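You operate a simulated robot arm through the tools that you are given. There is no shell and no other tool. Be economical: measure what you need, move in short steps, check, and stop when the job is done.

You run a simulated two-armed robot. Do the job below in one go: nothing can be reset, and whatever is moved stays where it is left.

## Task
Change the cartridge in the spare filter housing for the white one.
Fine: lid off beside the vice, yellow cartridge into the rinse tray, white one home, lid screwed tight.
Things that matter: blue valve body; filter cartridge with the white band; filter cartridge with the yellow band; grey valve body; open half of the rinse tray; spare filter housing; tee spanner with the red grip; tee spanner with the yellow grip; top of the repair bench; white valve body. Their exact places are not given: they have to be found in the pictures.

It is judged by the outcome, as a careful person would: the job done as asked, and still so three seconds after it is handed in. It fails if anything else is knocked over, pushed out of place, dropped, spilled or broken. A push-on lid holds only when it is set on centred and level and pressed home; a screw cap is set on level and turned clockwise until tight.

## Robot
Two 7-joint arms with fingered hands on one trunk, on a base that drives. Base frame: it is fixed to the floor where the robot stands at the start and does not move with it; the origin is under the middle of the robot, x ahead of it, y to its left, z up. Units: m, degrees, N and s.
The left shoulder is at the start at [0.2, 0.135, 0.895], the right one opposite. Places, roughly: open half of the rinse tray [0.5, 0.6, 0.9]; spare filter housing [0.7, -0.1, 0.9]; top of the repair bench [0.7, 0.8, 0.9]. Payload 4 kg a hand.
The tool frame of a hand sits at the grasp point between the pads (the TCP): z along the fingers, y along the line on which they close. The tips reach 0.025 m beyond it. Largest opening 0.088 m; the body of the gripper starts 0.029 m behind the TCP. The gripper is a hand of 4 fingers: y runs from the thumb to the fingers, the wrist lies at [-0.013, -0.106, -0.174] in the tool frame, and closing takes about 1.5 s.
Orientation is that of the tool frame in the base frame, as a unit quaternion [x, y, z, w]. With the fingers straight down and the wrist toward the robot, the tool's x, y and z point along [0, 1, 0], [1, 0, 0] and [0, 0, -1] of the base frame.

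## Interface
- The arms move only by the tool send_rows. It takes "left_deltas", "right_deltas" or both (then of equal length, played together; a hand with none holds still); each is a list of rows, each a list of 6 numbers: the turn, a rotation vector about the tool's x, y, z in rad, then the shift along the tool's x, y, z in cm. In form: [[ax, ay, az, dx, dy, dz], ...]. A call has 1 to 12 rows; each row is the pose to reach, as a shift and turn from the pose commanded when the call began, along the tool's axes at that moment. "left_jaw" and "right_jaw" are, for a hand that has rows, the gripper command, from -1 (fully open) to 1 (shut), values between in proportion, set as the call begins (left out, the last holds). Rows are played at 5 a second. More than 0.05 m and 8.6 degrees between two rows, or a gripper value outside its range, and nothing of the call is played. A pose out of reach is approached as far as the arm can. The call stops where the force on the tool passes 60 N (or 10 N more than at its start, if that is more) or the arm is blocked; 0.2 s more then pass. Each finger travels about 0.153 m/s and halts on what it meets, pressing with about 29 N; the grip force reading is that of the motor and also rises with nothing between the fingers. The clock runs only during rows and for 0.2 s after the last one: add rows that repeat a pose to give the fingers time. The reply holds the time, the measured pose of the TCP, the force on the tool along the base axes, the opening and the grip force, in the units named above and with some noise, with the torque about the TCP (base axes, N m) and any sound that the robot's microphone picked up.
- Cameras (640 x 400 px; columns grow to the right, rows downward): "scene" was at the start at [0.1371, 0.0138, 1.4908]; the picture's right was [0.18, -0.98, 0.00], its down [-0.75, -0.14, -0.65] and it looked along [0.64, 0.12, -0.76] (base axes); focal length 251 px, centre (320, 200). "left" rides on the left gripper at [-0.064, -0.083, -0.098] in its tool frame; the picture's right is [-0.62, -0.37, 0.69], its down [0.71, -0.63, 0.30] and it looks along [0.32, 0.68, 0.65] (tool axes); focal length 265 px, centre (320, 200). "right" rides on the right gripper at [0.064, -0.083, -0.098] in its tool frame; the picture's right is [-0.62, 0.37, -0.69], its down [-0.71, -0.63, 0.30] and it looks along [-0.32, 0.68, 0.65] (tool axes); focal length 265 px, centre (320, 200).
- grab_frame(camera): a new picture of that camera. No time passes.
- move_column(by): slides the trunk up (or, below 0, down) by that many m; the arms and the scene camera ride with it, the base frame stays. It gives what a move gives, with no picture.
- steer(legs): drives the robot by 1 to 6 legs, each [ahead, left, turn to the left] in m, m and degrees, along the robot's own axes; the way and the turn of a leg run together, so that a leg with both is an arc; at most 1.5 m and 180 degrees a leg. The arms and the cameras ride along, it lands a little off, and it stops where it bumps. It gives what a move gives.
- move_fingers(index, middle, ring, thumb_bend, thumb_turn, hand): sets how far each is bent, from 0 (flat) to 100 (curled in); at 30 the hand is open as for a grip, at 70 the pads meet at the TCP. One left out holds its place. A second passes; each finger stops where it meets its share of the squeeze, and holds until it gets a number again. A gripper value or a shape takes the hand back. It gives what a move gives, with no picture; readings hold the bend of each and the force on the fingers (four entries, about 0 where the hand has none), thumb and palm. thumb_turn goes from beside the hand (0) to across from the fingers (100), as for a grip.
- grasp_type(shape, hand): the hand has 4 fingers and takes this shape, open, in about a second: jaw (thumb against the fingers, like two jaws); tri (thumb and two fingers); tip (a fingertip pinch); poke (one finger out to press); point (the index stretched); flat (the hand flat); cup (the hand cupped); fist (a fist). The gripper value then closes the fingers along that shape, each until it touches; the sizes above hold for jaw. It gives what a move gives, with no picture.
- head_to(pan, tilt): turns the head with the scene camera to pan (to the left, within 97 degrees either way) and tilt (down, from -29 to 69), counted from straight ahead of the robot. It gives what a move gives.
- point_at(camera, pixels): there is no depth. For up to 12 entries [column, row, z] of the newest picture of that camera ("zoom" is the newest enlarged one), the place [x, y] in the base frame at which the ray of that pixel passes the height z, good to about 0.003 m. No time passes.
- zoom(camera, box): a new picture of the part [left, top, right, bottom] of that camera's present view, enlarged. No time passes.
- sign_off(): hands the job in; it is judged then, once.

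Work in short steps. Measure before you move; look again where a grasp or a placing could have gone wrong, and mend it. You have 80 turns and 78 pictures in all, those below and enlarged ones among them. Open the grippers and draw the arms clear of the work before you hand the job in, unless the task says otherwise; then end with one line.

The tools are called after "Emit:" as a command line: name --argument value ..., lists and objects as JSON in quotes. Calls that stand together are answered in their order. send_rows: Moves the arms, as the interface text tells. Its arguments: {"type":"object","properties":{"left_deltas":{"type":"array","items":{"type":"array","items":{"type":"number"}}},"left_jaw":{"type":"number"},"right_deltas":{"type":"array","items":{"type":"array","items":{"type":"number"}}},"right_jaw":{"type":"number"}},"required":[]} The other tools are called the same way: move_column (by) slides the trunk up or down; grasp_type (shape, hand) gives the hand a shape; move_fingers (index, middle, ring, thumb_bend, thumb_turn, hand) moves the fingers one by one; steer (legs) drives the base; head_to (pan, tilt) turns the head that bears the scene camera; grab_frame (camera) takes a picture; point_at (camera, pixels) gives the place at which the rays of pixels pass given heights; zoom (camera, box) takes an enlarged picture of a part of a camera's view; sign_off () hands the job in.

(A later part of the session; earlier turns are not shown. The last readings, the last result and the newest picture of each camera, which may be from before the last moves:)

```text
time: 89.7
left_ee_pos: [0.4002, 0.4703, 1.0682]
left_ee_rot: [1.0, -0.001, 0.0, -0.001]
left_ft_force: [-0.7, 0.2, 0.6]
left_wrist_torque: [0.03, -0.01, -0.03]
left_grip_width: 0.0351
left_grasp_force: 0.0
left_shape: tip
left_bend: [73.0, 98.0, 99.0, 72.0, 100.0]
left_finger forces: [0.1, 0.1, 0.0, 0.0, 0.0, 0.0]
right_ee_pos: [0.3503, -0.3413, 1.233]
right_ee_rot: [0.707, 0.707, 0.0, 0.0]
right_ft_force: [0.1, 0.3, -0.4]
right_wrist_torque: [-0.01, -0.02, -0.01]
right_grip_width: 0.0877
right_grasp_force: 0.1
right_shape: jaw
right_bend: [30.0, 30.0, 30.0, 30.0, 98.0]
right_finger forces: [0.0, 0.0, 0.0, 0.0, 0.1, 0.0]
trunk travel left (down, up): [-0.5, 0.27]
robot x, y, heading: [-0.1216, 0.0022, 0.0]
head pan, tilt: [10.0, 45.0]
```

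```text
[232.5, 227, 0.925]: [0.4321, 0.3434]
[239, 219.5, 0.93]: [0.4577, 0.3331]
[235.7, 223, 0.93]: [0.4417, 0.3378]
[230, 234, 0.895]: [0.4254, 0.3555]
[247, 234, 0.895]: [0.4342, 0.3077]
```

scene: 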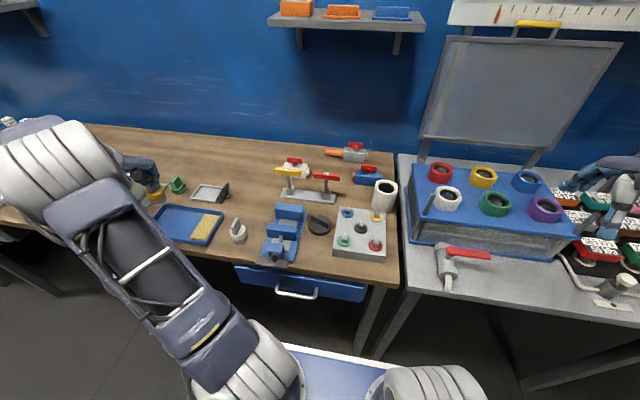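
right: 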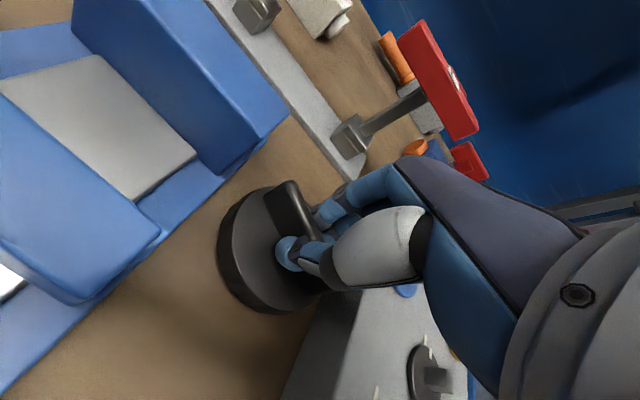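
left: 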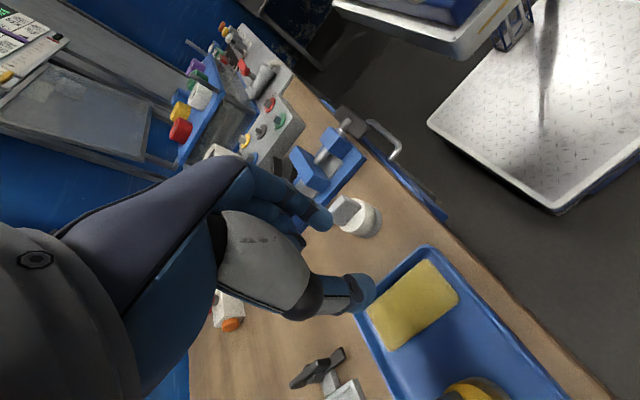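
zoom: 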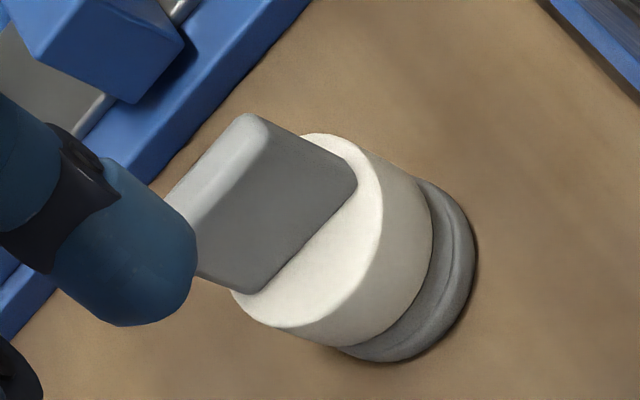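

Fin centre ≈ (0.440, 0.336), direction ~−4°. I go over it and lower until the tips straddle its top, then check.

Emit:
send_rows --left_deltas '[[0, 0, 0.07, 1, 3.5, 0], [0, 0, 0.07, 2, 7, 0], [0, 0, 0.07, 3, 10.5, 0], [0, 0, 0.07, 3.98, 13.43, 1], [0, 0, 0.07, 3.98, 13.43, 4], [0, 0, 0.07, 3.98, 13.43, 7], [0, 0, 0.07, 3.98, 13.43, 9.5], [0, 0, 0.07, 3.98, 13.43, 10.8], [0, 0, 0.07, 3.98, 13.43, 10.8]]'

Emit:
zoom --camera "left" --box '[250, 160, 442, 300]'

```text
time: 91.7
left_ee_pos: [0.4403, 0.336, 0.961]
left_ee_rot: [0.999, -0.034, 0.0, -0.001]
left_ft_force: [0.6, 0.3, -0.2]
left_wrist_torque: [-0.01, 0.01, 0.0]
left_grip_width: 0.0352
left_grasp_force: 0.1
left_shape: tip
left_bend: [73.0, 98.0, 99.0, 72.0, 100.0]
left_finger forces: [0.0, 0.0, 0.0, 0.0, 0.0, 0.1]
right_ee_pos: [0.3509, -0.341, 1.232]
right_ee_rot: [0.707, 0.707, 0.0, 0.0]
right_ft_force: [-0.1, 0.5, -0.4]
right_wrist_torque: [0.01, 0.0, 0.01]
right_grip_width: 0.0879
right_grasp_force: 0.2
right_shape: jaw
right_bend: [30.0, 30.0, 30.0, 30.0, 98.0]
right_finger forces: [0.0, 0.1, 0.0, 0.0, 0.1, 0.1]
trunk travel left (down, up): [-0.5, 0.27]
robot x, y, heading: [-0.1256, -0.0017, 0.1]
head pan, tilt: [10.0, 45.0]
```

```text
2.86 times, centred on (346, 230) of left
```

zoom: 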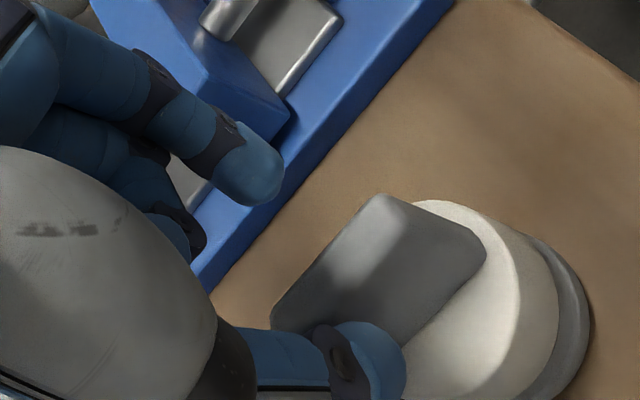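

The tips straddle the fin centrally. I lower 2.9 cm, close, and check the reading.

Emit:
send_rows --left_deltas '[[0, 0, 0, 0, 0, 1], [0, 0, 0, 0, 0, 2], [0, 0, 0, 0, 0, 2.9], [0, 0, 0, 0, 0, 2.9]]'

Emit:
send_rows --left_deltas '[[0, 0, 0, 0, 0, 0], [0, 0, 0, 0, 0, 0], [0, 0, 0, 0, 0, 0], [0, 0, 0, 0, 0, 0], [0, 0, 0, 0, 0, 0], [0, 0, 0, 0, 0, 0], [0, 0, 0, 0, 0, 0], [0, 0, 0, 0, 0, 0]]' --left_jaw 1

```text
time: 92.7
left_ee_pos: [0.44, 0.3372, 0.9329]
left_ee_rot: [0.999, -0.035, 0.0, -0.001]
left_ft_force: [0.5, -1.9, 6.2]
left_wrist_torque: [0.02, -0.02, -0.03]
left_grip_width: 0.0354
left_grasp_force: 0.0
left_shape: tip
left_bend: [73.0, 99.0, 99.0, 72.0, 100.0]
left_finger forces: [0.1, 6.6, 0.1, 0.0, 0.0, 0.1]
right_ee_pos: [0.3507, -0.3406, 1.2336]
right_ee_rot: [0.707, 0.707, 0.0, 0.0]
right_ft_force: [0.4, 0.1, 0.0]
right_wrist_torque: [0.01, -0.03, 0.0]
right_grip_width: 0.0877
right_grasp_force: 0.0
right_shape: jaw
right_bend: [30.0, 30.0, 30.0, 30.0, 98.0]
right_finger forces: [0.0, 0.1, 0.1, 0.0, 0.0, 0.0]
trunk travel left (down, up): [-0.5, 0.27]
robot x, y, heading: [-0.1214, -0.0025, 0.1]
head pan, tilt: [10.0, 45.0]
```

```text
time: 94.5
left_ee_pos: [0.4408, 0.3357, 0.9324]
left_ee_rot: [0.999, -0.035, 0.0, 0.0]
left_ft_force: [-0.1, -0.7, 5.3]
left_wrist_torque: [0.02, -0.07, 0.02]
left_grip_width: 0.0059
left_grasp_force: 28.8
left_shape: tip
left_bend: [70.0, 99.0, 100.0, 74.0, 100.0]
left_finger forces: [24.7, 7.9, 0.0, 0.0, 26.6, 0.1]
right_ee_pos: [0.3495, -0.341, 1.2334]
right_ee_rot: [0.707, 0.707, -0.001, 0.0]
right_ft_force: [0.2, 0.5, 0.1]
right_wrist_torque: [0.0, -0.02, -0.02]
right_grip_width: 0.0878
right_grasp_force: 0.1
right_shape: jaw
right_bend: [30.0, 30.0, 30.0, 30.0, 98.0]
right_finger forces: [0.0, 0.1, 0.0, 0.0, 0.0, 0.0]
trunk travel left (down, up): [-0.5, 0.27]
robot x, y, heading: [-0.1216, -0.0007, -0.0]
head pan, tilt: [10.0, 45.0]
```

Grip width reads only 6 mm and the curled middle finger touches the fin; I look before lifting.

Emit:
zoom --camera "left" --box '[250, 160, 442, 300]'

```text
2.86 times, centred on (346, 230) of left
```

zoom: 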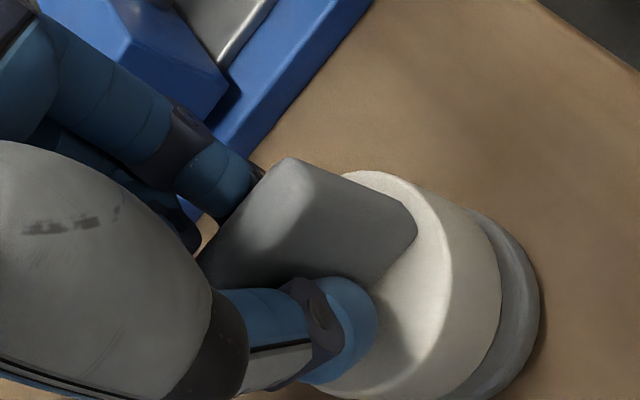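

The fin sits between the pads with only a small yaw. I test with a 6 mm lift and read the weight.

Emit:
send_rows --left_deltas '[[0, 0, 0, 0, 0, -0.2], [0, 0, 0, 0, 0, -0.4], [0, 0, 0, 0, 0, -0.6], [0, 0, 0, 0, 0, -0.6], [0, 0, 0, 0, 0, -0.6]]'

```text
time: 95.7
left_ee_pos: [0.4399, 0.3357, 0.9381]
left_ee_rot: [0.999, -0.034, 0.0, 0.0]
left_ft_force: [0.3, 0.0, -3.5]
left_wrist_torque: [-0.03, 0.04, 0.0]
left_grip_width: 0.0056
left_grasp_force: 29.3
left_shape: tip
left_bend: [70.0, 99.0, 100.0, 77.0, 100.0]
left_finger forces: [26.7, 9.3, 0.0, 0.0, 27.3, 0.1]
right_ee_pos: [0.3503, -0.3412, 1.2325]
right_ee_rot: [0.707, 0.707, 0.0, 0.0]
right_ft_force: [0.3, -0.1, 0.1]
right_wrist_torque: [0.03, -0.03, 0.03]
right_grip_width: 0.088
right_grasp_force: 0.0
right_shape: jaw
right_bend: [30.0, 30.0, 30.0, 30.0, 98.0]
right_finger forces: [0.0, 0.0, 0.1, 0.1, 0.0, 0.0]
trunk travel left (down, up): [-0.5, 0.27]
robot x, y, heading: [-0.1182, 0.0008, -0.2]
head pan, tilt: [10.0, 45.0]
```

The cartridge's weight (3.5 N) is carried. I lift 8 cm and look at its tilt from both cameras.

Emit:
send_rows --left_deltas '[[0, 0, 0, 0, 0, -2], [0, 0, 0, 0, 0, -4], [0, 0, 0, 0, 0, -7], [0, 0, 0, 0, 0, -11], [0, 0, 0, 0, 0, -15], [0, 0, 0, 0, 0, -18], [0, 0, 0, 0, 0, -18]]'

Emit:
zoom --camera "left" --box '[250, 160, 442, 300]'

Emit:
zoom --camera "scene" --box '[150, 90, 310, 190]'

```text
time: 97.3
left_ee_pos: [0.4407, 0.3362, 1.1162]
left_ee_rot: [0.999, -0.035, 0.0, -0.001]
left_ft_force: [-0.2, 0.4, -3.7]
left_wrist_torque: [-0.04, 0.04, 0.02]
left_grip_width: 0.0056
left_grasp_force: 28.5
left_shape: tip
left_bend: [70.0, 99.0, 100.0, 77.0, 100.0]
left_finger forces: [26.9, 8.9, 0.0, 0.0, 27.5, 0.1]
right_ee_pos: [0.3501, -0.3404, 1.2326]
right_ee_rot: [0.707, 0.707, 0.0, 0.0]
right_ft_force: [0.0, -0.2, -0.1]
right_wrist_torque: [0.02, -0.03, 0.03]
right_grip_width: 0.0875
right_grasp_force: 0.1
right_shape: jaw
right_bend: [30.0, 30.0, 30.0, 30.0, 98.0]
right_finger forces: [0.1, 0.0, 0.0, 0.0, 0.0, 0.0]
trunk travel left (down, up): [-0.5, 0.27]
robot x, y, heading: [-0.1179, -0.0019, 0.0]
head pan, tilt: [10.0, 45.0]
```

```text
2.86 times, centred on (346, 230) of left
```

zoom: 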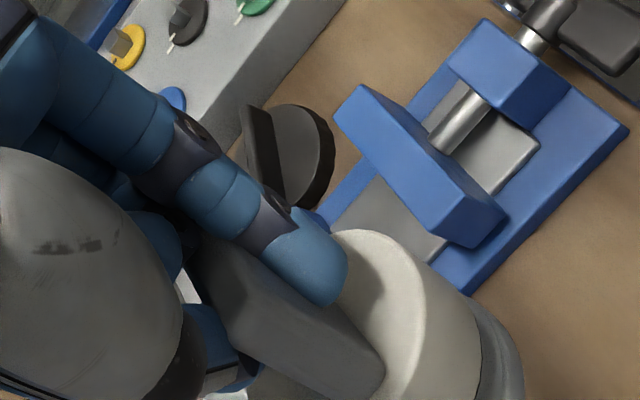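

```text
4.00 times, centred on (230, 140) of scene
```

zoom: 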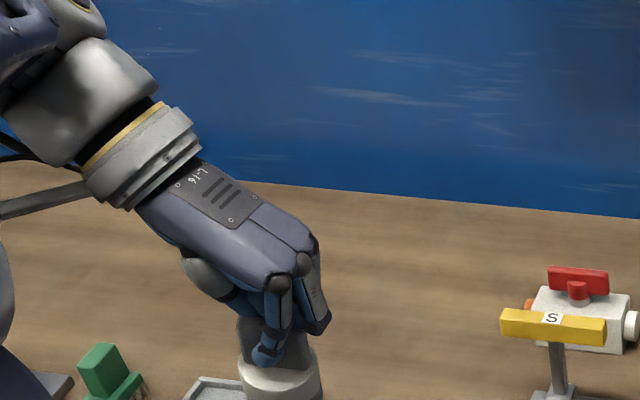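

The fin has swivelled in the pinch, but it is held with the body hanging upright — like the yellow one. I measure the body's offset from the TCP in this scene zoom.

Emit:
point_at --camera "zoom" --pixels '[[238, 375, 1.075], [322, 372, 1.075], [280, 374, 1.075], [238, 385, 1.065], [322, 385, 1.065], [280, 398, 1.075]]'

Emit:
send_rows --left_deltas '[[0, 0, 0, 0, 0, -2], [0, 0, 0, 2.4, 4.1, -3], [0, 0, 0, 4.8, 8.2, -3], [0, 0, 0, 7.2, 12.3, -3], [0, 0, 0, 9.6, 16.4, -3], [0, 0, 0, 12.1, 20.6, -3], [0, 0, 0, 14.5, 24.7, -3], [0, 0, 0, 16.9, 28.8, -3], [0, 0, 0, 19.4, 32.9, -3], [0, 0, 0, 21.8, 37, -3], [0, 0, 0, 24.36, 41.4, -1], [0, 0, 0, 24.36, 41.4, 3]]'

Emit:
zoom --camera "scene" --box '[340, 140, 436, 215]'

Emit:
grab_frame --camera "left"

```text
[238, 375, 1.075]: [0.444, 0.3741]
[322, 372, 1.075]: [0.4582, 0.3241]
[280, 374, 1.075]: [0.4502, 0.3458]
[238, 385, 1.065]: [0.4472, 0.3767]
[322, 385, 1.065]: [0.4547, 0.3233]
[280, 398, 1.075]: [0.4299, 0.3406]
```

```text
refused: row 11 steps farther than a row can; nothing moved
```

```text
5.33 times, centred on (388, 178) of scene
```

zoom: 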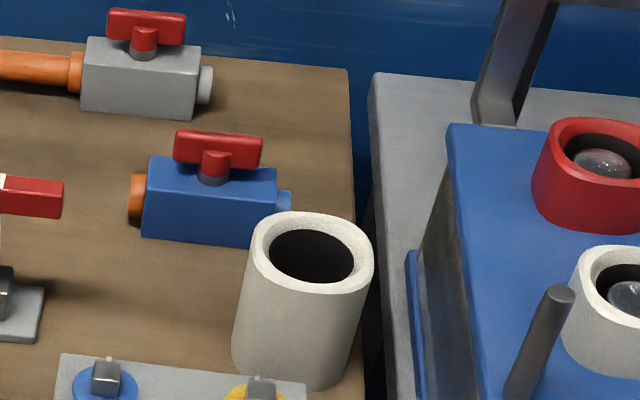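

```text
6 pictures are left
```

left: 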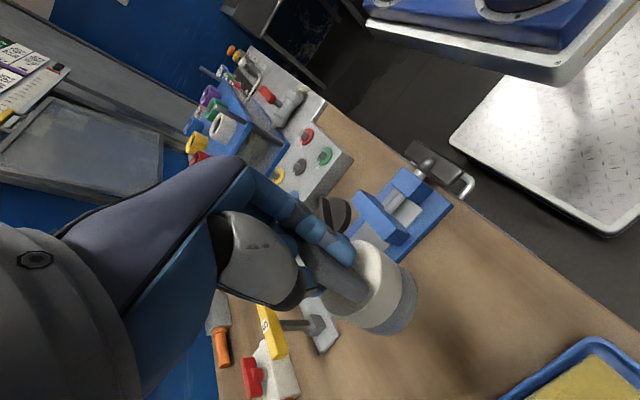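

The empty mouth is clear. I fit the cartridge's circle from three points on its band edge in the left picture (no arm motion since), and get the mouth centre.

Emit:
point_at --camera "left" --pixels '[[351.2, 242.2, 1.075], [368, 247, 1.075], [382.7, 265, 1.075], [383, 278, 1.075], [375.7, 296.4, 1.075], [415, 290, 1.045], [395, 330, 1.045]]'

Emit:
point_at --camera "zoom" --pixels '[[311, 256, 0.948], [269, 256, 0.948], [353, 257, 0.948], [311, 229, 0.948], [311, 283, 0.948], [249, 252, 0.948], [374, 255, 0.948], [311, 211, 0.948]]'

```text
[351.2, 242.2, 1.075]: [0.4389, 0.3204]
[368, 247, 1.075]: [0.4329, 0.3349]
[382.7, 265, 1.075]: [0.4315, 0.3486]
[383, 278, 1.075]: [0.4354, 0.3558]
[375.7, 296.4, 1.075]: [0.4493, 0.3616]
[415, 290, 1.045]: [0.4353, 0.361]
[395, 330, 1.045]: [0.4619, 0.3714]
```

```text
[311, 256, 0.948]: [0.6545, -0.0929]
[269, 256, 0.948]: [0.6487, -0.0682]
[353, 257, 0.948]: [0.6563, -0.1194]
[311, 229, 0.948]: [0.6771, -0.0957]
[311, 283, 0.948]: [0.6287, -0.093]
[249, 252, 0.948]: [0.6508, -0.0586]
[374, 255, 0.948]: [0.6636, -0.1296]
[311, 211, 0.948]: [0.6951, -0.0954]
```

Mouth centre is (0.654, -0.094); the cartridge axis sits roughly 8 mm in +x and +y from the TCP. I carry it above the mouth with that offset applied, bottom about 1 cm above the rim.

Emit:
send_rows --left_deltas '[[0, 0, 0, 0, 0, -2], [0, 0, 0, 2.3, 4, -2], [0, 0, 0, 4.6, 8.2, -2], [0, 0, 0, 7, 12.5, -2], [0, 0, 0, 9.4, 16.8, -2], [0, 0, 0, 11.8, 21.1, -2], [0, 0, 0, 14.1, 25.4, -2], [0, 0, 0, 16.5, 29.7, -2], [0, 0, 0, 18.9, 34, -2], [0, 0, 0, 21.3, 38.3, -2], [0, 0, 0, 23.55, 42.28, -1.5], [0, 0, 0, 23.55, 42.28, 2]]'

Emit:
send_rows --left_deltas '[[0, 0, 0, 0, 0, 2.5], [0, 0, 0, 0, 0, 5], [0, 0, 0, 0, 0, 5]]'

Emit:
zoom --camera "scene" --box '[340, 140, 436, 215]'

```text
time: 99.9
left_ee_pos: [0.6469, -0.1028, 1.099]
left_ee_rot: [0.999, -0.035, 0.0, 0.0]
left_ft_force: [-0.4, 0.4, -2.6]
left_wrist_torque: [-0.04, 0.04, -0.01]
left_grip_width: 0.0049
left_grasp_force: 29.2
left_shape: tip
left_bend: [70.0, 99.0, 100.0, 78.0, 100.0]
left_finger forces: [26.7, 7.2, 0.0, 0.0, 27.9, 0.0]
right_ee_pos: [0.3504, -0.3416, 1.2332]
right_ee_rot: [0.707, 0.707, 0.0, 0.0]
right_ft_force: [0.3, 0.3, -0.1]
right_wrist_torque: [-0.02, -0.01, 0.02]
right_grip_width: 0.0876
right_grasp_force: 0.1
right_shape: jaw
right_bend: [30.0, 30.0, 30.0, 30.0, 98.0]
right_finger forces: [0.1, 0.0, 0.0, 0.0, 0.0, 0.0]
trunk travel left (down, up): [-0.5, 0.27]
robot x, y, heading: [-0.1187, -0.0002, 0.4]
head pan, tilt: [10.0, 45.0]
```

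```text
time: 100.7
left_ee_pos: [0.6468, -0.1017, 1.0479]
left_ee_rot: [0.999, -0.034, 0.001, 0.0]
left_ft_force: [-0.1, -0.7, -2.6]
left_wrist_torque: [-0.05, 0.04, -0.02]
left_grip_width: 0.0053
left_grasp_force: 29.0
left_shape: tip
left_bend: [70.0, 99.0, 100.0, 78.0, 100.0]
left_finger forces: [26.5, 7.0, 0.1, 0.0, 28.0, 0.1]
right_ee_pos: [0.3499, -0.3412, 1.2328]
right_ee_rot: [0.707, 0.707, 0.001, 0.0]
right_ft_force: [0.4, 0.3, -0.6]
right_wrist_torque: [-0.01, -0.01, 0.01]
right_grip_width: 0.0878
right_grasp_force: 0.1
right_shape: jaw
right_bend: [30.0, 30.0, 30.0, 30.0, 98.0]
right_finger forces: [0.0, 0.0, 0.0, 0.0, 0.0, 0.0]
trunk travel left (down, up): [-0.5, 0.27]
robot x, y, heading: [-0.1221, -0.0048, -0.2]
head pan, tilt: [10.0, 45.0]
```

```text
5.33 times, centred on (388, 178) of scene
```

zoom: 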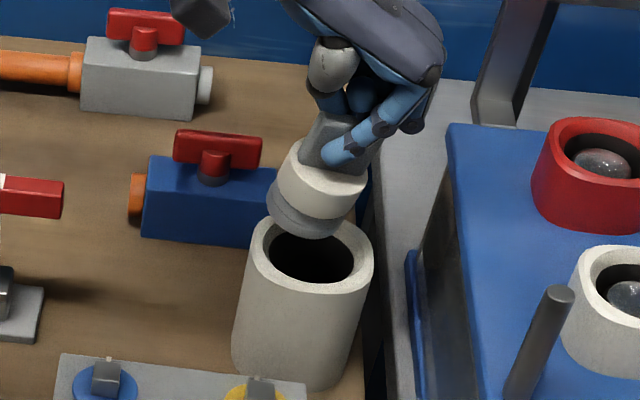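

The cartridge hangs ~10° tilted (the curled middle finger pushed it), too risky for the close-fitting bore. I carry it back to its bench spot, set it down flush, and will regrasp with the steadier three-finger jaw.

Emit:
send_rows --left_deltas '[[0, 0, 0, 0, 0, -4], [0, 0, 0, 0, 0, -8], [0, 0, 0, -2.3, -4.2, -8], [0, 0, 0, -4.6, -8.4, -8], [0, 0, 0, -7, -12.7, -8], [0, 0, 0, -9.4, -17, -8], [0, 0, 0, -11.8, -21.3, -8], [0, 0, 0, -14.1, -25.6, -8], [0, 0, 0, -16.5, -29.9, -8], [0, 0, 0, -18.9, -34.2, -8], [0, 0, 0, -21.2, -38.4, -8], [0, 0, 0, -23.5, -42.2, -8]]'

Emit:
send_rows --left_deltas '[[0, 0, 0, 0, 0, 4], [0, 0, 0, 0, 0, 8], [0, 0, 0, 0, 0, 12], [0, 0, 0, 0, 0, 16], [0, 0, 0, 0, 0, 17.6], [0, 0, 0, 0, 0, 17.6]]'

Emit:
send_rows --left_deltas '[[0, 0, 0, 0, 0, 0.3], [0, 0, 0, 0, 0, 0.6], [0, 0, 0, 0, 0, 0.6]]'

Emit:
send_rows --left_deltas '[[0, 0, 0, 0, 0, 0.3], [0, 0, 0, 0, 0, 0.5], [0, 0, 0, 0, 0, 0.5]]'

```text
time: 103.3
left_ee_pos: [0.4402, 0.3344, 1.1269]
left_ee_rot: [0.999, -0.034, 0.001, 0.0]
left_ft_force: [1.2, -1.2, -3.2]
left_wrist_torque: [-0.08, 0.03, -0.01]
left_grip_width: 0.0051
left_grasp_force: 28.7
left_shape: tip
left_bend: [70.0, 99.0, 100.0, 79.0, 100.0]
left_finger forces: [27.7, 6.3, 0.1, 0.1, 28.6, 0.0]
right_ee_pos: [0.3496, -0.3419, 1.2319]
right_ee_rot: [0.707, 0.707, 0.0, 0.0]
right_ft_force: [-0.2, -0.4, -1.0]
right_wrist_torque: [0.01, -0.02, 0.01]
right_grip_width: 0.0876
right_grasp_force: 0.1
right_shape: jaw
right_bend: [30.0, 30.0, 30.0, 30.0, 98.0]
right_finger forces: [0.1, 0.0, 0.0, 0.0, 0.0, 0.0]
trunk travel left (down, up): [-0.5, 0.27]
robot x, y, heading: [-0.1185, 0.0008, 0.0]
head pan, tilt: [10.0, 45.0]
```

```text
time: 104.7
left_ee_pos: [0.4399, 0.3347, 0.9522]
left_ee_rot: [0.999, -0.035, 0.0, 0.001]
left_ft_force: [-0.4, -0.2, -2.9]
left_wrist_torque: [-0.05, 0.02, 0.0]
left_grip_width: 0.0055
left_grasp_force: 29.1
left_shape: tip
left_bend: [70.0, 99.0, 100.0, 79.0, 100.0]
left_finger forces: [27.7, 6.1, 0.0, 0.1, 28.8, 0.0]
right_ee_pos: [0.3502, -0.3416, 1.2336]
right_ee_rot: [0.707, 0.707, 0.001, 0.0]
right_ft_force: [0.7, 0.0, -0.7]
right_wrist_torque: [0.01, 0.05, -0.02]
right_grip_width: 0.0879
right_grasp_force: 0.2
right_shape: jaw
right_bend: [30.0, 30.0, 30.0, 30.0, 98.0]
right_finger forces: [0.1, 0.0, 0.1, 0.0, 0.0, 0.0]
trunk travel left (down, up): [-0.5, 0.27]
robot x, y, heading: [-0.1222, -0.0002, -0.2]
head pan, tilt: [10.0, 45.0]
```

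```text
time: 105.5
left_ee_pos: [0.4419, 0.336, 0.9451]
left_ee_rot: [0.999, -0.035, 0.0, 0.001]
left_ft_force: [0.0, -0.3, -3.5]
left_wrist_torque: [-0.03, 0.03, -0.01]
left_grip_width: 0.0054
left_grasp_force: 29.1
left_shape: tip
left_bend: [70.0, 99.0, 100.0, 79.0, 100.0]
left_finger forces: [27.8, 6.0, 0.1, 0.1, 28.8, 0.1]
right_ee_pos: [0.3502, -0.3423, 1.2329]
right_ee_rot: [0.707, 0.707, 0.0, 0.0]
right_ft_force: [0.3, 0.6, 0.5]
right_wrist_torque: [0.03, -0.02, -0.04]
right_grip_width: 0.0876
right_grasp_force: 0.1
right_shape: jaw
right_bend: [30.0, 30.0, 30.0, 30.0, 98.0]
right_finger forces: [0.0, 0.0, 0.0, 0.0, 0.0, 0.0]
trunk travel left (down, up): [-0.5, 0.27]
robot x, y, heading: [-0.1179, 0.0005, -0.2]
head pan, tilt: [10.0, 45.0]
```

```text
time: 106.3
left_ee_pos: [0.4403, 0.3354, 0.9409]
left_ee_rot: [0.999, -0.034, 0.0, 0.0]
left_ft_force: [-0.4, -0.3, -3.2]
left_wrist_torque: [-0.04, 0.04, 0.02]
left_grip_width: 0.0051
left_grasp_force: 29.4
left_shape: tip
left_bend: [70.0, 99.0, 100.0, 79.0, 100.0]
left_finger forces: [27.7, 6.0, 0.1, 0.0, 28.7, 0.0]
right_ee_pos: [0.3506, -0.3406, 1.2335]
right_ee_rot: [0.707, 0.707, -0.001, -0.001]
right_ft_force: [-0.3, 0.0, 0.0]
right_wrist_torque: [0.02, -0.02, -0.01]
right_grip_width: 0.0878
right_grasp_force: 0.2
right_shape: jaw
right_bend: [30.0, 30.0, 30.0, 30.0, 98.0]
right_finger forces: [0.0, 0.0, 0.0, 0.1, 0.0, 0.0]
trunk travel left (down, up): [-0.5, 0.27]
robot x, y, heading: [-0.1179, -0.0017, 0.0]
head pan, tilt: [10.0, 45.0]
```

Still hanging at 0.941; I go further down in small steps to contact.

Emit:
send_rows --left_deltas '[[0, 0, 0, 0, 0, 0.2], [0, 0, 0, 0, 0, 0.4], [0, 0, 0, 0, 0, 0.4]]'

Emit:
send_rows --left_deltas '[[0, 0, 0, 0, 0, 0.2], [0, 0, 0, 0, 0, 0.4], [0, 0, 0, 0, 0, 0.4]]'

```text
time: 107.1
left_ee_pos: [0.44, 0.3356, 0.9364]
left_ee_rot: [0.999, -0.035, 0.0, 0.0]
left_ft_force: [0.2, -0.1, -3.7]
left_wrist_torque: [-0.09, 0.05, -0.01]
left_grip_width: 0.0051
left_grasp_force: 29.1
left_shape: tip
left_bend: [70.0, 99.0, 100.0, 79.0, 100.0]
left_finger forces: [27.8, 6.0, 0.1, 0.0, 28.7, 0.0]
right_ee_pos: [0.3508, -0.3412, 1.232]
right_ee_rot: [0.707, 0.708, 0.0, 0.0]
right_ft_force: [-0.1, 0.3, -0.2]
right_wrist_torque: [0.03, -0.02, 0.01]
right_grip_width: 0.0879
right_grasp_force: 0.1
right_shape: jaw
right_bend: [30.0, 30.0, 30.0, 30.0, 98.0]
right_finger forces: [0.0, 0.1, 0.1, 0.1, 0.0, 0.1]
trunk travel left (down, up): [-0.5, 0.27]
robot x, y, heading: [-0.1219, -0.0018, 0.1]
head pan, tilt: [10.0, 45.0]
```

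```text
time: 107.9
left_ee_pos: [0.4406, 0.3359, 0.9337]
left_ee_rot: [0.999, -0.036, 0.0, 0.0]
left_ft_force: [1.0, -1.2, 7.4]
left_wrist_torque: [-0.03, 0.01, -0.01]
left_grip_width: 0.005
left_grasp_force: 28.9
left_shape: tip
left_bend: [70.0, 99.0, 100.0, 80.0, 100.0]
left_finger forces: [26.6, 8.8, 0.0, 0.1, 29.8, 0.0]
right_ee_pos: [0.3512, -0.3406, 1.2328]
right_ee_rot: [0.707, 0.707, 0.0, 0.0]
right_ft_force: [0.2, -0.3, -0.3]
right_wrist_torque: [0.03, -0.02, -0.04]
right_grip_width: 0.0881
right_grasp_force: 0.1
right_shape: jaw
right_bend: [30.0, 30.0, 30.0, 30.0, 98.0]
right_finger forces: [0.0, 0.0, 0.0, 0.1, 0.1, 0.0]
trunk travel left (down, up): [-0.5, 0.27]
robot x, y, heading: [-0.1175, -0.0003, 0.1]
head pan, tilt: [10.0, 45.0]
```

Contact at 0.934. I press 3 mm more to seat it flush, release, rise, switch to the jaw shape and take a look.

Emit:
send_rows --left_deltas '[[0, 0, 0, 0, 0, 0.2], [0, 0, 0, 0, 0, 0.3], [0, 0, 0, 0, 0, 0.3]]'

Emit:
send_rows --left_deltas '[[0, 0, 0, 0, 0, 0], [0, 0, 0, 0, 0, 0], [0, 0, 0, 0, 0, 0], [0, 0, 0, 0, 0, 0], [0, 0, 0, 0, 0, 0], [0, 0, 0, 0, 0, -1], [0, 0, 0, 0, 0, -3], [0, 0, 0, 0, 0, -6], [0, 0, 0, 0, -4, -9], [0, 0, 0, 0, -8, -12], [0, 0, 0, -2, -11, -14], [0, 0, 0, -4, -13, -14]]' --left_jaw 0.1

Emit:
grasp_type --hand "left" --shape "jaw"

Emit:
zoom --camera "left" --box '[290, 160, 418, 260]'

```text
time: 108.7
left_ee_pos: [0.4427, 0.3358, 0.9328]
left_ee_rot: [0.999, -0.036, 0.001, 0.0]
left_ft_force: [3.5, 0.2, 36.4]
left_wrist_torque: [0.01, -0.24, -0.04]
left_grip_width: 0.0055
left_grasp_force: 29.2
left_shape: tip
left_bend: [71.0, 100.0, 100.0, 81.0, 100.0]
left_finger forces: [22.1, 19.8, 0.0, 0.0, 32.4, 0.1]
right_ee_pos: [0.3504, -0.3414, 1.2343]
right_ee_rot: [0.707, 0.707, 0.0, 0.0]
right_ft_force: [-0.1, 0.0, -0.2]
right_wrist_torque: [0.02, 0.01, -0.01]
right_grip_width: 0.0875
right_grasp_force: 0.1
right_shape: jaw
right_bend: [30.0, 30.0, 30.0, 30.0, 98.0]
right_finger forces: [0.0, 0.1, 0.0, 0.0, 0.1, 0.0]
trunk travel left (down, up): [-0.5, 0.27]
robot x, y, heading: [-0.1186, -0.0026, 0.1]
head pan, tilt: [10.0, 45.0]
```

```text
time: 111.3
left_ee_pos: [0.4103, 0.4683, 1.071]
left_ee_rot: [0.999, -0.034, 0.0, 0.0]
left_ft_force: [-0.3, 0.0, 0.2]
left_wrist_torque: [0.0, 0.01, 0.01]
left_grip_width: 0.0398
left_grasp_force: 0.0
left_shape: tip
left_bend: [73.0, 98.0, 99.0, 71.0, 100.0]
left_finger forces: [0.0, 0.0, 0.1, 0.1, 0.0, 0.1]
right_ee_pos: [0.3506, -0.3418, 1.2335]
right_ee_rot: [0.707, 0.707, 0.0, 0.0]
right_ft_force: [0.7, -0.2, 1.0]
right_wrist_torque: [0.05, 0.0, 0.0]
right_grip_width: 0.0878
right_grasp_force: 0.0
right_shape: jaw
right_bend: [30.0, 30.0, 30.0, 30.0, 98.0]
right_finger forces: [0.0, 0.0, 0.0, 0.0, 0.0, 0.0]
trunk travel left (down, up): [-0.5, 0.27]
robot x, y, heading: [-0.1153, 0.0014, -0.2]
head pan, tilt: [10.0, 45.0]
```

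```text
time: 112.2
left_ee_pos: [0.4099, 0.4681, 1.0694]
left_ee_rot: [0.999, -0.035, 0.0, 0.0]
left_ft_force: [-0.5, 0.7, 1.0]
left_wrist_torque: [0.01, -0.03, -0.01]
left_grip_width: 0.0874
left_grasp_force: 0.0
left_shape: jaw
left_bend: [30.0, 30.0, 30.0, 30.0, 98.0]
left_finger forces: [0.0, 0.1, 0.0, 0.0, 0.0, 0.0]
right_ee_pos: [0.3511, -0.3419, 1.2325]
right_ee_rot: [0.707, 0.707, 0.001, 0.0]
right_ft_force: [0.2, 0.2, 0.0]
right_wrist_torque: [-0.02, -0.02, -0.01]
right_grip_width: 0.0877
right_grasp_force: 0.1
right_shape: jaw
right_bend: [30.0, 30.0, 30.0, 30.0, 98.0]
right_finger forces: [0.0, 0.1, 0.0, 0.0, 0.0, 0.1]
trunk travel left (down, up): [-0.5, 0.27]
robot x, y, heading: [-0.1177, -0.0012, 0.1]
head pan, tilt: [10.0, 45.0]
```

```text
4.00 times, centred on (354, 210) of left
```

zoom: 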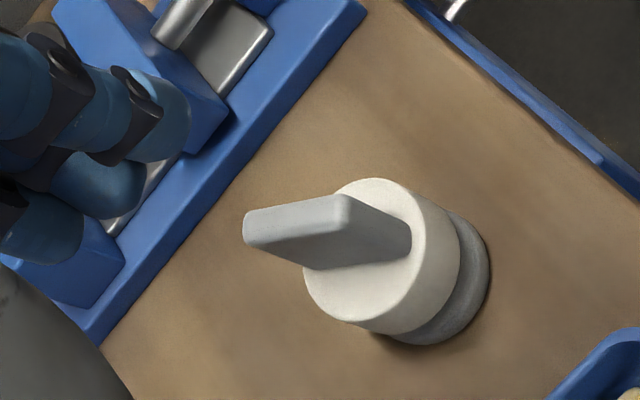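

It stands upright and undisturbed. I measure its centre and fin direction.

Emit:
point_at --camera "zoom" --pixels '[[312, 269, 0.897], [411, 252, 0.897], [246, 217, 0.93], [340, 196, 0.93], [252, 247, 0.93], [350, 229, 0.93], [372, 178, 0.897], [304, 290, 0.897], [425, 240, 0.897], [350, 320, 0.897], [490, 265, 0.86], [400, 345, 0.86]]'

```text
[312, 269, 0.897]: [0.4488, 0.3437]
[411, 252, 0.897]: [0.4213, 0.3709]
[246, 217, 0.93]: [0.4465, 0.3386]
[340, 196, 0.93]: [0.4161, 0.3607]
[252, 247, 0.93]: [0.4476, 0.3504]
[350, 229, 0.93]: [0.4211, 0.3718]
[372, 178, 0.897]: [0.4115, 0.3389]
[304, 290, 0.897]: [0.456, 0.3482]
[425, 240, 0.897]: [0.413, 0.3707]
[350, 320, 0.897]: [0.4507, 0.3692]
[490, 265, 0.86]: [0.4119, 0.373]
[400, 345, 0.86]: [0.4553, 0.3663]
```

Centre (0.433, 0.355), fin at ~141°. I turn the left hand in jaw shape to about 25° anticlockwise (allowing for the swivel the pads give the fin) above it.

Emit:
send_rows --left_deltas '[[0, 0, -0.14, 0.3, 1, 0], [0, 0, -0.28, 0.6, 2, 0], [0, 0, -0.42, 0.9, 3, 0], [0, 0, -0.56, 1.2, 4, 0], [0, 0, -0.7, 1.5, 5, 0], [0, 0, -0.84, 1.8, 6, 0], [0, 0, -0.98, 2.1, 7, 0], [0, 0, -1.12, 2.4, 8, 0], [0, 0, -1.26, 2.7, 9, 0], [0, 0, -1.4, 3.09, 10, 0], [0, 0, -1.54, 3.09, 11.1, 0], [0, 0, -1.64, 3.09, 11.1, 0]]' --left_jaw -0.3

Emit:
send_rows --left_deltas '[[0, 0, -0.14, 0, 0, 0], [0, 0, -0.28, 0, 0, 0], [0, 0, -0.42, 0, 0, 0], [0, 0, -0.44, 0, 0, 3], [0, 0, -0.44, 0, 0, 6], [0, 0, -0.44, 0, 0, 9], [0, 0, -0.44, 0, 0, 10.5], [0, 0, -0.44, 0, 0, 10.5]]'

Emit:
zoom --camera "left" --box '[230, 150, 454, 310]'

```text
time: 114.8
left_ee_pos: [0.4332, 0.3547, 1.0706]
left_ee_rot: [0.706, 0.708, 0.0, 0.0]
left_ft_force: [-0.4, -1.1, 1.5]
left_wrist_torque: [-0.02, -0.03, 0.06]
left_grip_width: 0.0572
left_grasp_force: 0.1
left_shape: jaw
left_bend: [28.0, 39.0, 35.0, 61.0, 100.0]
left_finger forces: [0.0, 0.0, 0.0, 0.0, 0.0, 0.0]
right_ee_pos: [0.3499, -0.3412, 1.2324]
right_ee_rot: [0.708, 0.707, 0.0, 0.0]
right_ft_force: [-0.2, 0.1, -0.4]
right_wrist_torque: [0.05, -0.01, 0.02]
right_grip_width: 0.0879
right_grasp_force: 0.0
right_shape: jaw
right_bend: [30.0, 30.0, 30.0, 30.0, 98.0]
right_finger forces: [0.0, 0.1, 0.0, 0.0, 0.0, 0.0]
trunk travel left (down, up): [-0.5, 0.27]
robot x, y, heading: [-0.1194, -0.0008, -0.2]
head pan, tilt: [10.0, 45.0]
```

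```text
time: 116.6
left_ee_pos: [0.4324, 0.3546, 0.9657]
left_ee_rot: [0.536, 0.844, 0.0, -0.001]
left_ft_force: [-0.2, 0.1, 0.1]
left_wrist_torque: [-0.02, -0.01, 0.0]
left_grip_width: 0.0574
left_grasp_force: 0.0
left_shape: jaw
left_bend: [28.0, 39.0, 35.0, 61.0, 100.0]
left_finger forces: [0.1, 0.1, 0.1, 0.0, 0.1, 0.0]
right_ee_pos: [0.3497, -0.3416, 1.2329]
right_ee_rot: [0.707, 0.707, 0.001, 0.0]
right_ft_force: [-0.2, 0.1, 0.6]
right_wrist_torque: [0.02, 0.01, 0.01]
right_grip_width: 0.0878
right_grasp_force: 0.0
right_shape: jaw
right_bend: [30.0, 30.0, 30.0, 30.0, 98.0]
right_finger forces: [0.0, 0.0, 0.0, 0.0, 0.0, 0.0]
trunk travel left (down, up): [-0.5, 0.27]
robot x, y, heading: [-0.1258, -0.0029, -0.0]
head pan, tilt: [10.0, 45.0]
```

```text
2.50 times, centred on (342, 230) of left
```

zoom: 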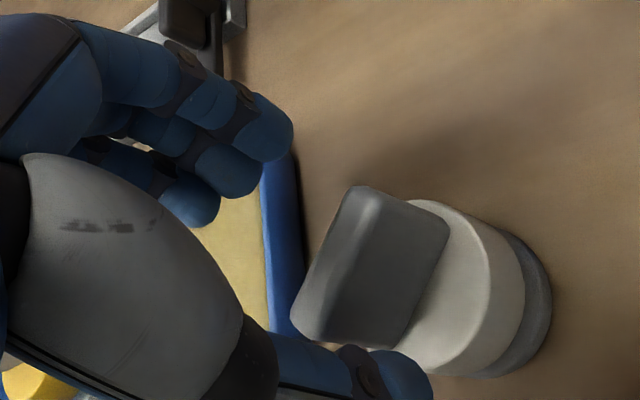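

Fin is nearly parallel to the fingertip row, with the thumb on the other side. I lower 2.4 cm and close.

Emit:
send_rows --left_deltas '[[0, 0, 0, 0, 0, 1], [0, 0, 0, 0, 0, 2], [0, 0, 0, 0, 0, 2.5], [0, 0, 0, 0, 0, 2.5]]'

Emit:
send_rows --left_deltas '[[0, 0, 0, 0, 0, 0], [0, 0, 0, 0, 0, 0], [0, 0, 0, 0, 0, 0], [0, 0, 0, 0, 0, 0], [0, 0, 0, 0, 0, 0], [0, 0, 0, 0, 0, 0], [0, 0, 0, 0, 0, 0], [0, 0, 0, 0, 0, 0]]' --left_jaw 1

Emit:
send_rows --left_deltas '[[0, 0, 0, 0, 0, -0.2], [0, 0, 0, 0, 0, -0.4], [0, 0, 0, 0, 0, -0.6], [0, 0, 0, 0, 0, -0.6], [0, 0, 0, 0, 0, -0.6]]'

```text
time: 117.6
left_ee_pos: [0.4322, 0.355, 0.9403]
left_ee_rot: [0.535, 0.845, 0.0, 0.0]
left_ft_force: [0.1, 0.2, 0.2]
left_wrist_torque: [0.03, 0.02, -0.01]
left_grip_width: 0.0577
left_grasp_force: 0.1
left_shape: jaw
left_bend: [28.0, 39.0, 35.0, 61.0, 100.0]
left_finger forces: [0.1, 0.0, 0.0, 0.0, 0.0, 0.0]
right_ee_pos: [0.3506, -0.3415, 1.2332]
right_ee_rot: [0.707, 0.707, 0.0, 0.0]
right_ft_force: [-0.6, 0.3, 0.5]
right_wrist_torque: [0.0, 0.01, 0.0]
right_grip_width: 0.0876
right_grasp_force: 0.0
right_shape: jaw
right_bend: [30.0, 30.0, 30.0, 30.0, 98.0]
right_finger forces: [0.0, 0.0, 0.1, 0.0, 0.1, 0.1]
trunk travel left (down, up): [-0.5, 0.27]
robot x, y, heading: [-0.1165, -0.0004, 0.2]
head pan, tilt: [10.0, 45.0]
```

```text
time: 119.4
left_ee_pos: [0.4324, 0.3551, 0.9403]
left_ee_rot: [0.536, 0.844, 0.0, 0.0]
left_ft_force: [-0.4, -0.6, -0.5]
left_wrist_torque: [-0.02, -0.03, 0.02]
left_grip_width: 0.0071
left_grasp_force: 28.5
left_shape: jaw
left_bend: [73.0, 67.0, 70.0, 73.0, 100.0]
left_finger forces: [14.3, 7.9, 2.2, 0.0, 24.3, 0.0]
right_ee_pos: [0.3505, -0.3414, 1.2321]
right_ee_rot: [0.707, 0.707, 0.0, 0.0]
right_ft_force: [-0.5, 0.5, 0.1]
right_wrist_torque: [0.04, 0.0, 0.04]
right_grip_width: 0.0875
right_grasp_force: 0.0
right_shape: jaw
right_bend: [30.0, 30.0, 30.0, 30.0, 98.0]
right_finger forces: [0.1, 0.0, 0.0, 0.0, 0.1, 0.1]
trunk travel left (down, up): [-0.5, 0.27]
robot x, y, heading: [-0.1208, 0.0024, 0.1]
head pan, tilt: [10.0, 45.0]
```

```text
time: 120.6
left_ee_pos: [0.4334, 0.3547, 0.946]
left_ee_rot: [0.536, 0.844, 0.0, -0.001]
left_ft_force: [-0.1, 0.2, -3.7]
left_wrist_torque: [0.0, -0.04, -0.01]
left_grip_width: 0.0073
left_grasp_force: 29.4
left_shape: jaw
left_bend: [73.0, 67.0, 70.0, 73.0, 100.0]
left_finger forces: [14.4, 7.8, 2.2, 0.0, 24.3, 0.1]
right_ee_pos: [0.3501, -0.3415, 1.2333]
right_ee_rot: [0.707, 0.707, 0.001, 0.0]
right_ft_force: [0.7, -0.9, 0.3]
right_wrist_torque: [-0.02, 0.01, 0.01]
right_grip_width: 0.0878
right_grasp_force: 0.1
right_shape: jaw
right_bend: [30.0, 30.0, 30.0, 30.0, 98.0]
right_finger forces: [0.0, 0.0, 0.1, 0.0, 0.0, 0.0]
trunk travel left (down, up): [-0.5, 0.27]
robot x, y, heading: [-0.1204, -0.0016, -0.1]
head pan, tilt: [10.0, 45.0]
```

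Firm four-contact grip with ~3.7 N weight. I lift, carry it above the mouth (straight along −tool x) and stop with its bottom ~1 cm over the rim.

Emit:
send_rows --left_deltas '[[0, 0, 0, 0, 0, -4], [0, 0, 0, 0, 0, -8], [0, 0, 0, 0, 0, -12], [0, 0, 0, 0, 0, -16], [0, 0, 0, 0, 0, -17], [0, 0, 0, -4, 0.07, -17], [0, 0, 0, -8.5, 0.15, -17], [0, 0, 0, -13, 0.22, -17], [0, 0, 0, -17.5, 0.3, -17], [0, 0, 0, -22, 0.38, -17], [0, 0, 0, -26.5, 0.46, -17], [0, 0, 0, -30, 0.5, -17]]'

Emit:
send_rows --left_deltas '[[0, 0, 0, -4.5, 0.08, 0], [0, 0, 0, -9, 0.16, 0], [0, 0, 0, -13.5, 0.24, 0], [0, 0, 0, -17, 0.3, 0], [0, 0, 0, -20.05, 0.37, 0], [0, 0, 0, -20.05, 0.37, 3], [0, 0, 0, -20.05, 0.37, 6], [0, 0, 0, -20.05, 0.37, 7], [0, 0, 0, -20.05, 0.37, 7]]'

Emit:
zoom --camera "scene" --box '[340, 140, 436, 215]'

```text
time: 123.2
left_ee_pos: [0.5664, 0.086, 1.1161]
left_ee_rot: [0.535, 0.845, 0.0, 0.001]
left_ft_force: [-0.5, 0.0, -2.1]
left_wrist_torque: [-0.02, 0.04, 0.05]
left_grip_width: 0.0071
left_grasp_force: 29.5
left_shape: jaw
left_bend: [73.0, 67.0, 70.0, 73.0, 100.0]
left_finger forces: [15.0, 7.6, 2.0, 0.0, 24.5, 0.0]
right_ee_pos: [0.35, -0.3412, 1.2337]
right_ee_rot: [0.707, 0.707, 0.0, 0.0]
right_ft_force: [0.2, 0.2, 0.8]
right_wrist_torque: [0.0, 0.03, 0.01]
right_grip_width: 0.0876
right_grasp_force: 0.0
right_shape: jaw
right_bend: [30.0, 30.0, 30.0, 30.0, 98.0]
right_finger forces: [0.0, 0.0, 0.0, 0.0, 0.0, 0.1]
trunk travel left (down, up): [-0.5, 0.27]
robot x, y, heading: [-0.1173, 0.0017, 0.0]
head pan, tilt: [10.0, 45.0]
```

```text
time: 125.2
left_ee_pos: [0.655, -0.0945, 1.0462]
left_ee_rot: [0.536, 0.844, -0.001, 0.0]
left_ft_force: [0.1, 0.3, -2.5]
left_wrist_torque: [0.0, -0.01, 0.0]
left_grip_width: 0.0073
left_grasp_force: 28.5
left_shape: jaw
left_bend: [73.0, 68.0, 70.0, 73.0, 100.0]
left_finger forces: [15.0, 7.5, 1.8, 0.0, 24.5, 0.1]
right_ee_pos: [0.3504, -0.3412, 1.2335]
right_ee_rot: [0.707, 0.707, 0.0, 0.0]
right_ft_force: [0.0, 0.0, 0.5]
right_wrist_torque: [-0.01, -0.02, 0.0]
right_grip_width: 0.0877
right_grasp_force: 0.1
right_shape: jaw
right_bend: [30.0, 30.0, 30.0, 30.0, 98.0]
right_finger forces: [0.1, 0.0, 0.1, 0.0, 0.0, 0.0]
trunk travel left (down, up): [-0.5, 0.27]
robot x, y, heading: [-0.1187, -0.0019, -0.1]
head pan, tilt: [10.0, 45.0]
```

```text
5.33 times, centred on (388, 178) of scene
```

zoom: 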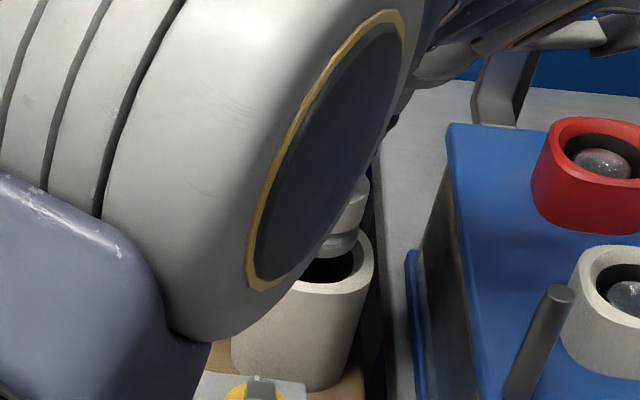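

The arm hides the left side, but the right edges are visible: band edge (368,190), flange edge (358,238), running parallel to the housing's side, so it hangs upright. I compute their positions.

Emit:
point_at --camera "zoom" --pixels '[[368, 190, 0.996], [368, 200, 0.99], [358, 238, 0.967], [340, 253, 0.963], [330, 256, 0.963], [353, 257, 0.948], [374, 257, 0.948], [353, 246, 0.963]]'

```text
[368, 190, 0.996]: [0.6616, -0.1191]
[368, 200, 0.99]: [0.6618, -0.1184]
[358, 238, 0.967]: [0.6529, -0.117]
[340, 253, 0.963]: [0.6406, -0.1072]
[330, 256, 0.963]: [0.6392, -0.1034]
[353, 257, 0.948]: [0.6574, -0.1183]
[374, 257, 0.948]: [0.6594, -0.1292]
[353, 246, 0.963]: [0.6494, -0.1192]
```

Sideways it is centred within ~1 mm. I shift 1.5 mm toward −x and lower gently in steps, watching force.

Emit:
send_rows --left_deltas '[[0, 0, 0, 0.06, -0.14, 0.4], [0, 0, 0, 0.06, -0.14, 0.8], [0, 0, 0, 0.06, -0.14, 0.8]]'

Emit:
send_rows --left_deltas '[[0, 0, 0, 0, 0, 0.3], [0, 0, 0, 0, 0, 0.6], [0, 0, 0, 0, 0, 0.6]]'

Emit:
send_rows --left_deltas '[[0, 0, 0, 0, 0, 0.3], [0, 0, 0, 0, 0, 0.3]]'

```text
time: 126.0
left_ee_pos: [0.6518, -0.0955, 1.0374]
left_ee_rot: [0.536, 0.844, 0.0, 0.0]
left_ft_force: [0.3, -1.3, -3.4]
left_wrist_torque: [0.02, 0.0, 0.02]
left_grip_width: 0.0071
left_grasp_force: 29.3
left_shape: jaw
left_bend: [73.0, 68.0, 70.0, 73.0, 100.0]
left_finger forces: [14.9, 7.6, 2.0, 0.1, 24.3, 0.0]
right_ee_pos: [0.3508, -0.3413, 1.2333]
right_ee_rot: [0.707, 0.707, 0.0, 0.0]
right_ft_force: [0.0, -1.2, 0.2]
right_wrist_torque: [0.01, -0.02, -0.02]
right_grip_width: 0.0879
right_grasp_force: 0.0
right_shape: jaw
right_bend: [30.0, 30.0, 30.0, 30.0, 98.0]
right_finger forces: [0.0, 0.0, 0.0, 0.0, 0.1, 0.0]
trunk travel left (down, up): [-0.5, 0.27]
robot x, y, heading: [-0.1171, 0.003, 0.1]
head pan, tilt: [10.0, 45.0]
```

```text
time: 126.8
left_ee_pos: [0.6528, -0.0934, 1.0313]
left_ee_rot: [0.535, 0.845, 0.001, 0.0]
left_ft_force: [0.2, -0.3, -3.1]
left_wrist_torque: [0.02, 0.03, 0.02]
left_grip_width: 0.0072
left_grasp_force: 29.1
left_shape: jaw
left_bend: [73.0, 68.0, 70.0, 73.0, 100.0]
left_finger forces: [15.0, 7.5, 2.0, 0.0, 24.3, 0.0]
right_ee_pos: [0.3509, -0.3405, 1.2335]
right_ee_rot: [0.706, 0.708, 0.0, 0.001]
right_ft_force: [0.3, 0.4, 0.5]
right_wrist_torque: [-0.02, -0.03, -0.02]
right_grip_width: 0.0873
right_grasp_force: 0.1
right_shape: jaw
right_bend: [30.0, 30.0, 30.0, 30.0, 98.0]
right_finger forces: [0.0, 0.1, 0.0, 0.1, 0.1, 0.1]
trunk travel left (down, up): [-0.5, 0.27]
robot x, y, heading: [-0.1205, 0.0013, 0.0]
head pan, tilt: [10.0, 45.0]
```

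```text
time: 127.4
left_ee_pos: [0.6531, -0.0947, 1.0269]
left_ee_rot: [0.536, 0.844, 0.001, 0.0]
left_ft_force: [0.4, 0.6, -2.2]
left_wrist_torque: [0.0, -0.01, -0.03]
left_grip_width: 0.0071
left_grasp_force: 29.1
left_shape: jaw
left_bend: [73.0, 68.0, 70.0, 73.0, 100.0]
left_finger forces: [15.0, 7.7, 1.9, 0.0, 24.4, 0.1]
right_ee_pos: [0.3502, -0.3416, 1.2316]
right_ee_rot: [0.707, 0.708, 0.0, 0.0]
right_ft_force: [0.0, 0.1, -0.3]
right_wrist_torque: [0.01, -0.01, -0.03]
right_grip_width: 0.0873
right_grasp_force: 0.1
right_shape: jaw
right_bend: [30.0, 30.0, 30.0, 30.0, 98.0]
right_finger forces: [0.1, 0.0, 0.1, 0.0, 0.1, 0.0]
trunk travel left (down, up): [-0.5, 0.27]
robot x, y, heading: [-0.1168, 0.0007, 0.0]
head pan, tilt: [10.0, 45.0]
```

Still free with its bottom around rim height. Two more 5 mm steps.

Emit:
send_rows --left_deltas '[[0, 0, 0, 0, 0, 0.25], [0, 0, 0, 0, 0, 0.5], [0, 0, 0, 0, 0, 0.5]]'

Emit:
send_rows --left_deltas '[[0, 0, 0, 0, 0, 0.25], [0, 0, 0, 0, 0, 0.5], [0, 0, 0, 0, 0, 0.5]]'

```text
time: 128.2
left_ee_pos: [0.6525, -0.0933, 1.0227]
left_ee_rot: [0.536, 0.844, 0.0, 0.0]
left_ft_force: [1.4, -0.8, -1.2]
left_wrist_torque: [0.04, -0.09, 0.0]
left_grip_width: 0.007
left_grasp_force: 29.1
left_shape: jaw
left_bend: [73.0, 68.0, 70.0, 73.0, 100.0]
left_finger forces: [15.5, 7.9, 2.0, 0.0, 24.4, 0.1]
right_ee_pos: [0.3513, -0.3414, 1.2331]
right_ee_rot: [0.707, 0.708, 0.0, 0.0]
right_ft_force: [0.3, 0.5, 0.1]
right_wrist_torque: [-0.01, 0.02, -0.03]
right_grip_width: 0.0875
right_grasp_force: 0.0
right_shape: jaw
right_bend: [30.0, 30.0, 30.0, 30.0, 98.0]
right_finger forces: [0.1, 0.1, 0.0, 0.0, 0.1, 0.0]
trunk travel left (down, up): [-0.5, 0.27]
robot x, y, heading: [-0.1212, -0.0028, 0.0]
head pan, tilt: [10.0, 45.0]
```

```text
time: 129.0
left_ee_pos: [0.6521, -0.0934, 1.0194]
left_ee_rot: [0.536, 0.844, 0.0, -0.002]
left_ft_force: [2.1, -1.5, -3.5]
left_wrist_torque: [0.0, -0.11, -0.01]
left_grip_width: 0.0074
left_grasp_force: 29.0
left_shape: jaw
left_bend: [73.0, 67.0, 70.0, 73.0, 100.0]
left_finger forces: [16.2, 7.9, 1.5, 0.1, 24.3, 0.1]
right_ee_pos: [0.3507, -0.3418, 1.2331]
right_ee_rot: [0.707, 0.707, 0.0, 0.001]
right_ft_force: [-0.2, -0.3, -0.1]
right_wrist_torque: [-0.03, -0.01, -0.01]
right_grip_width: 0.0877
right_grasp_force: 0.0
right_shape: jaw
right_bend: [30.0, 30.0, 30.0, 30.0, 98.0]
right_finger forces: [0.1, 0.0, 0.0, 0.0, 0.0, 0.0]
trunk travel left (down, up): [-0.5, 0.27]
robot x, y, heading: [-0.1192, 0.0056, -0.2]
head pan, tilt: [10.0, 45.0]
```

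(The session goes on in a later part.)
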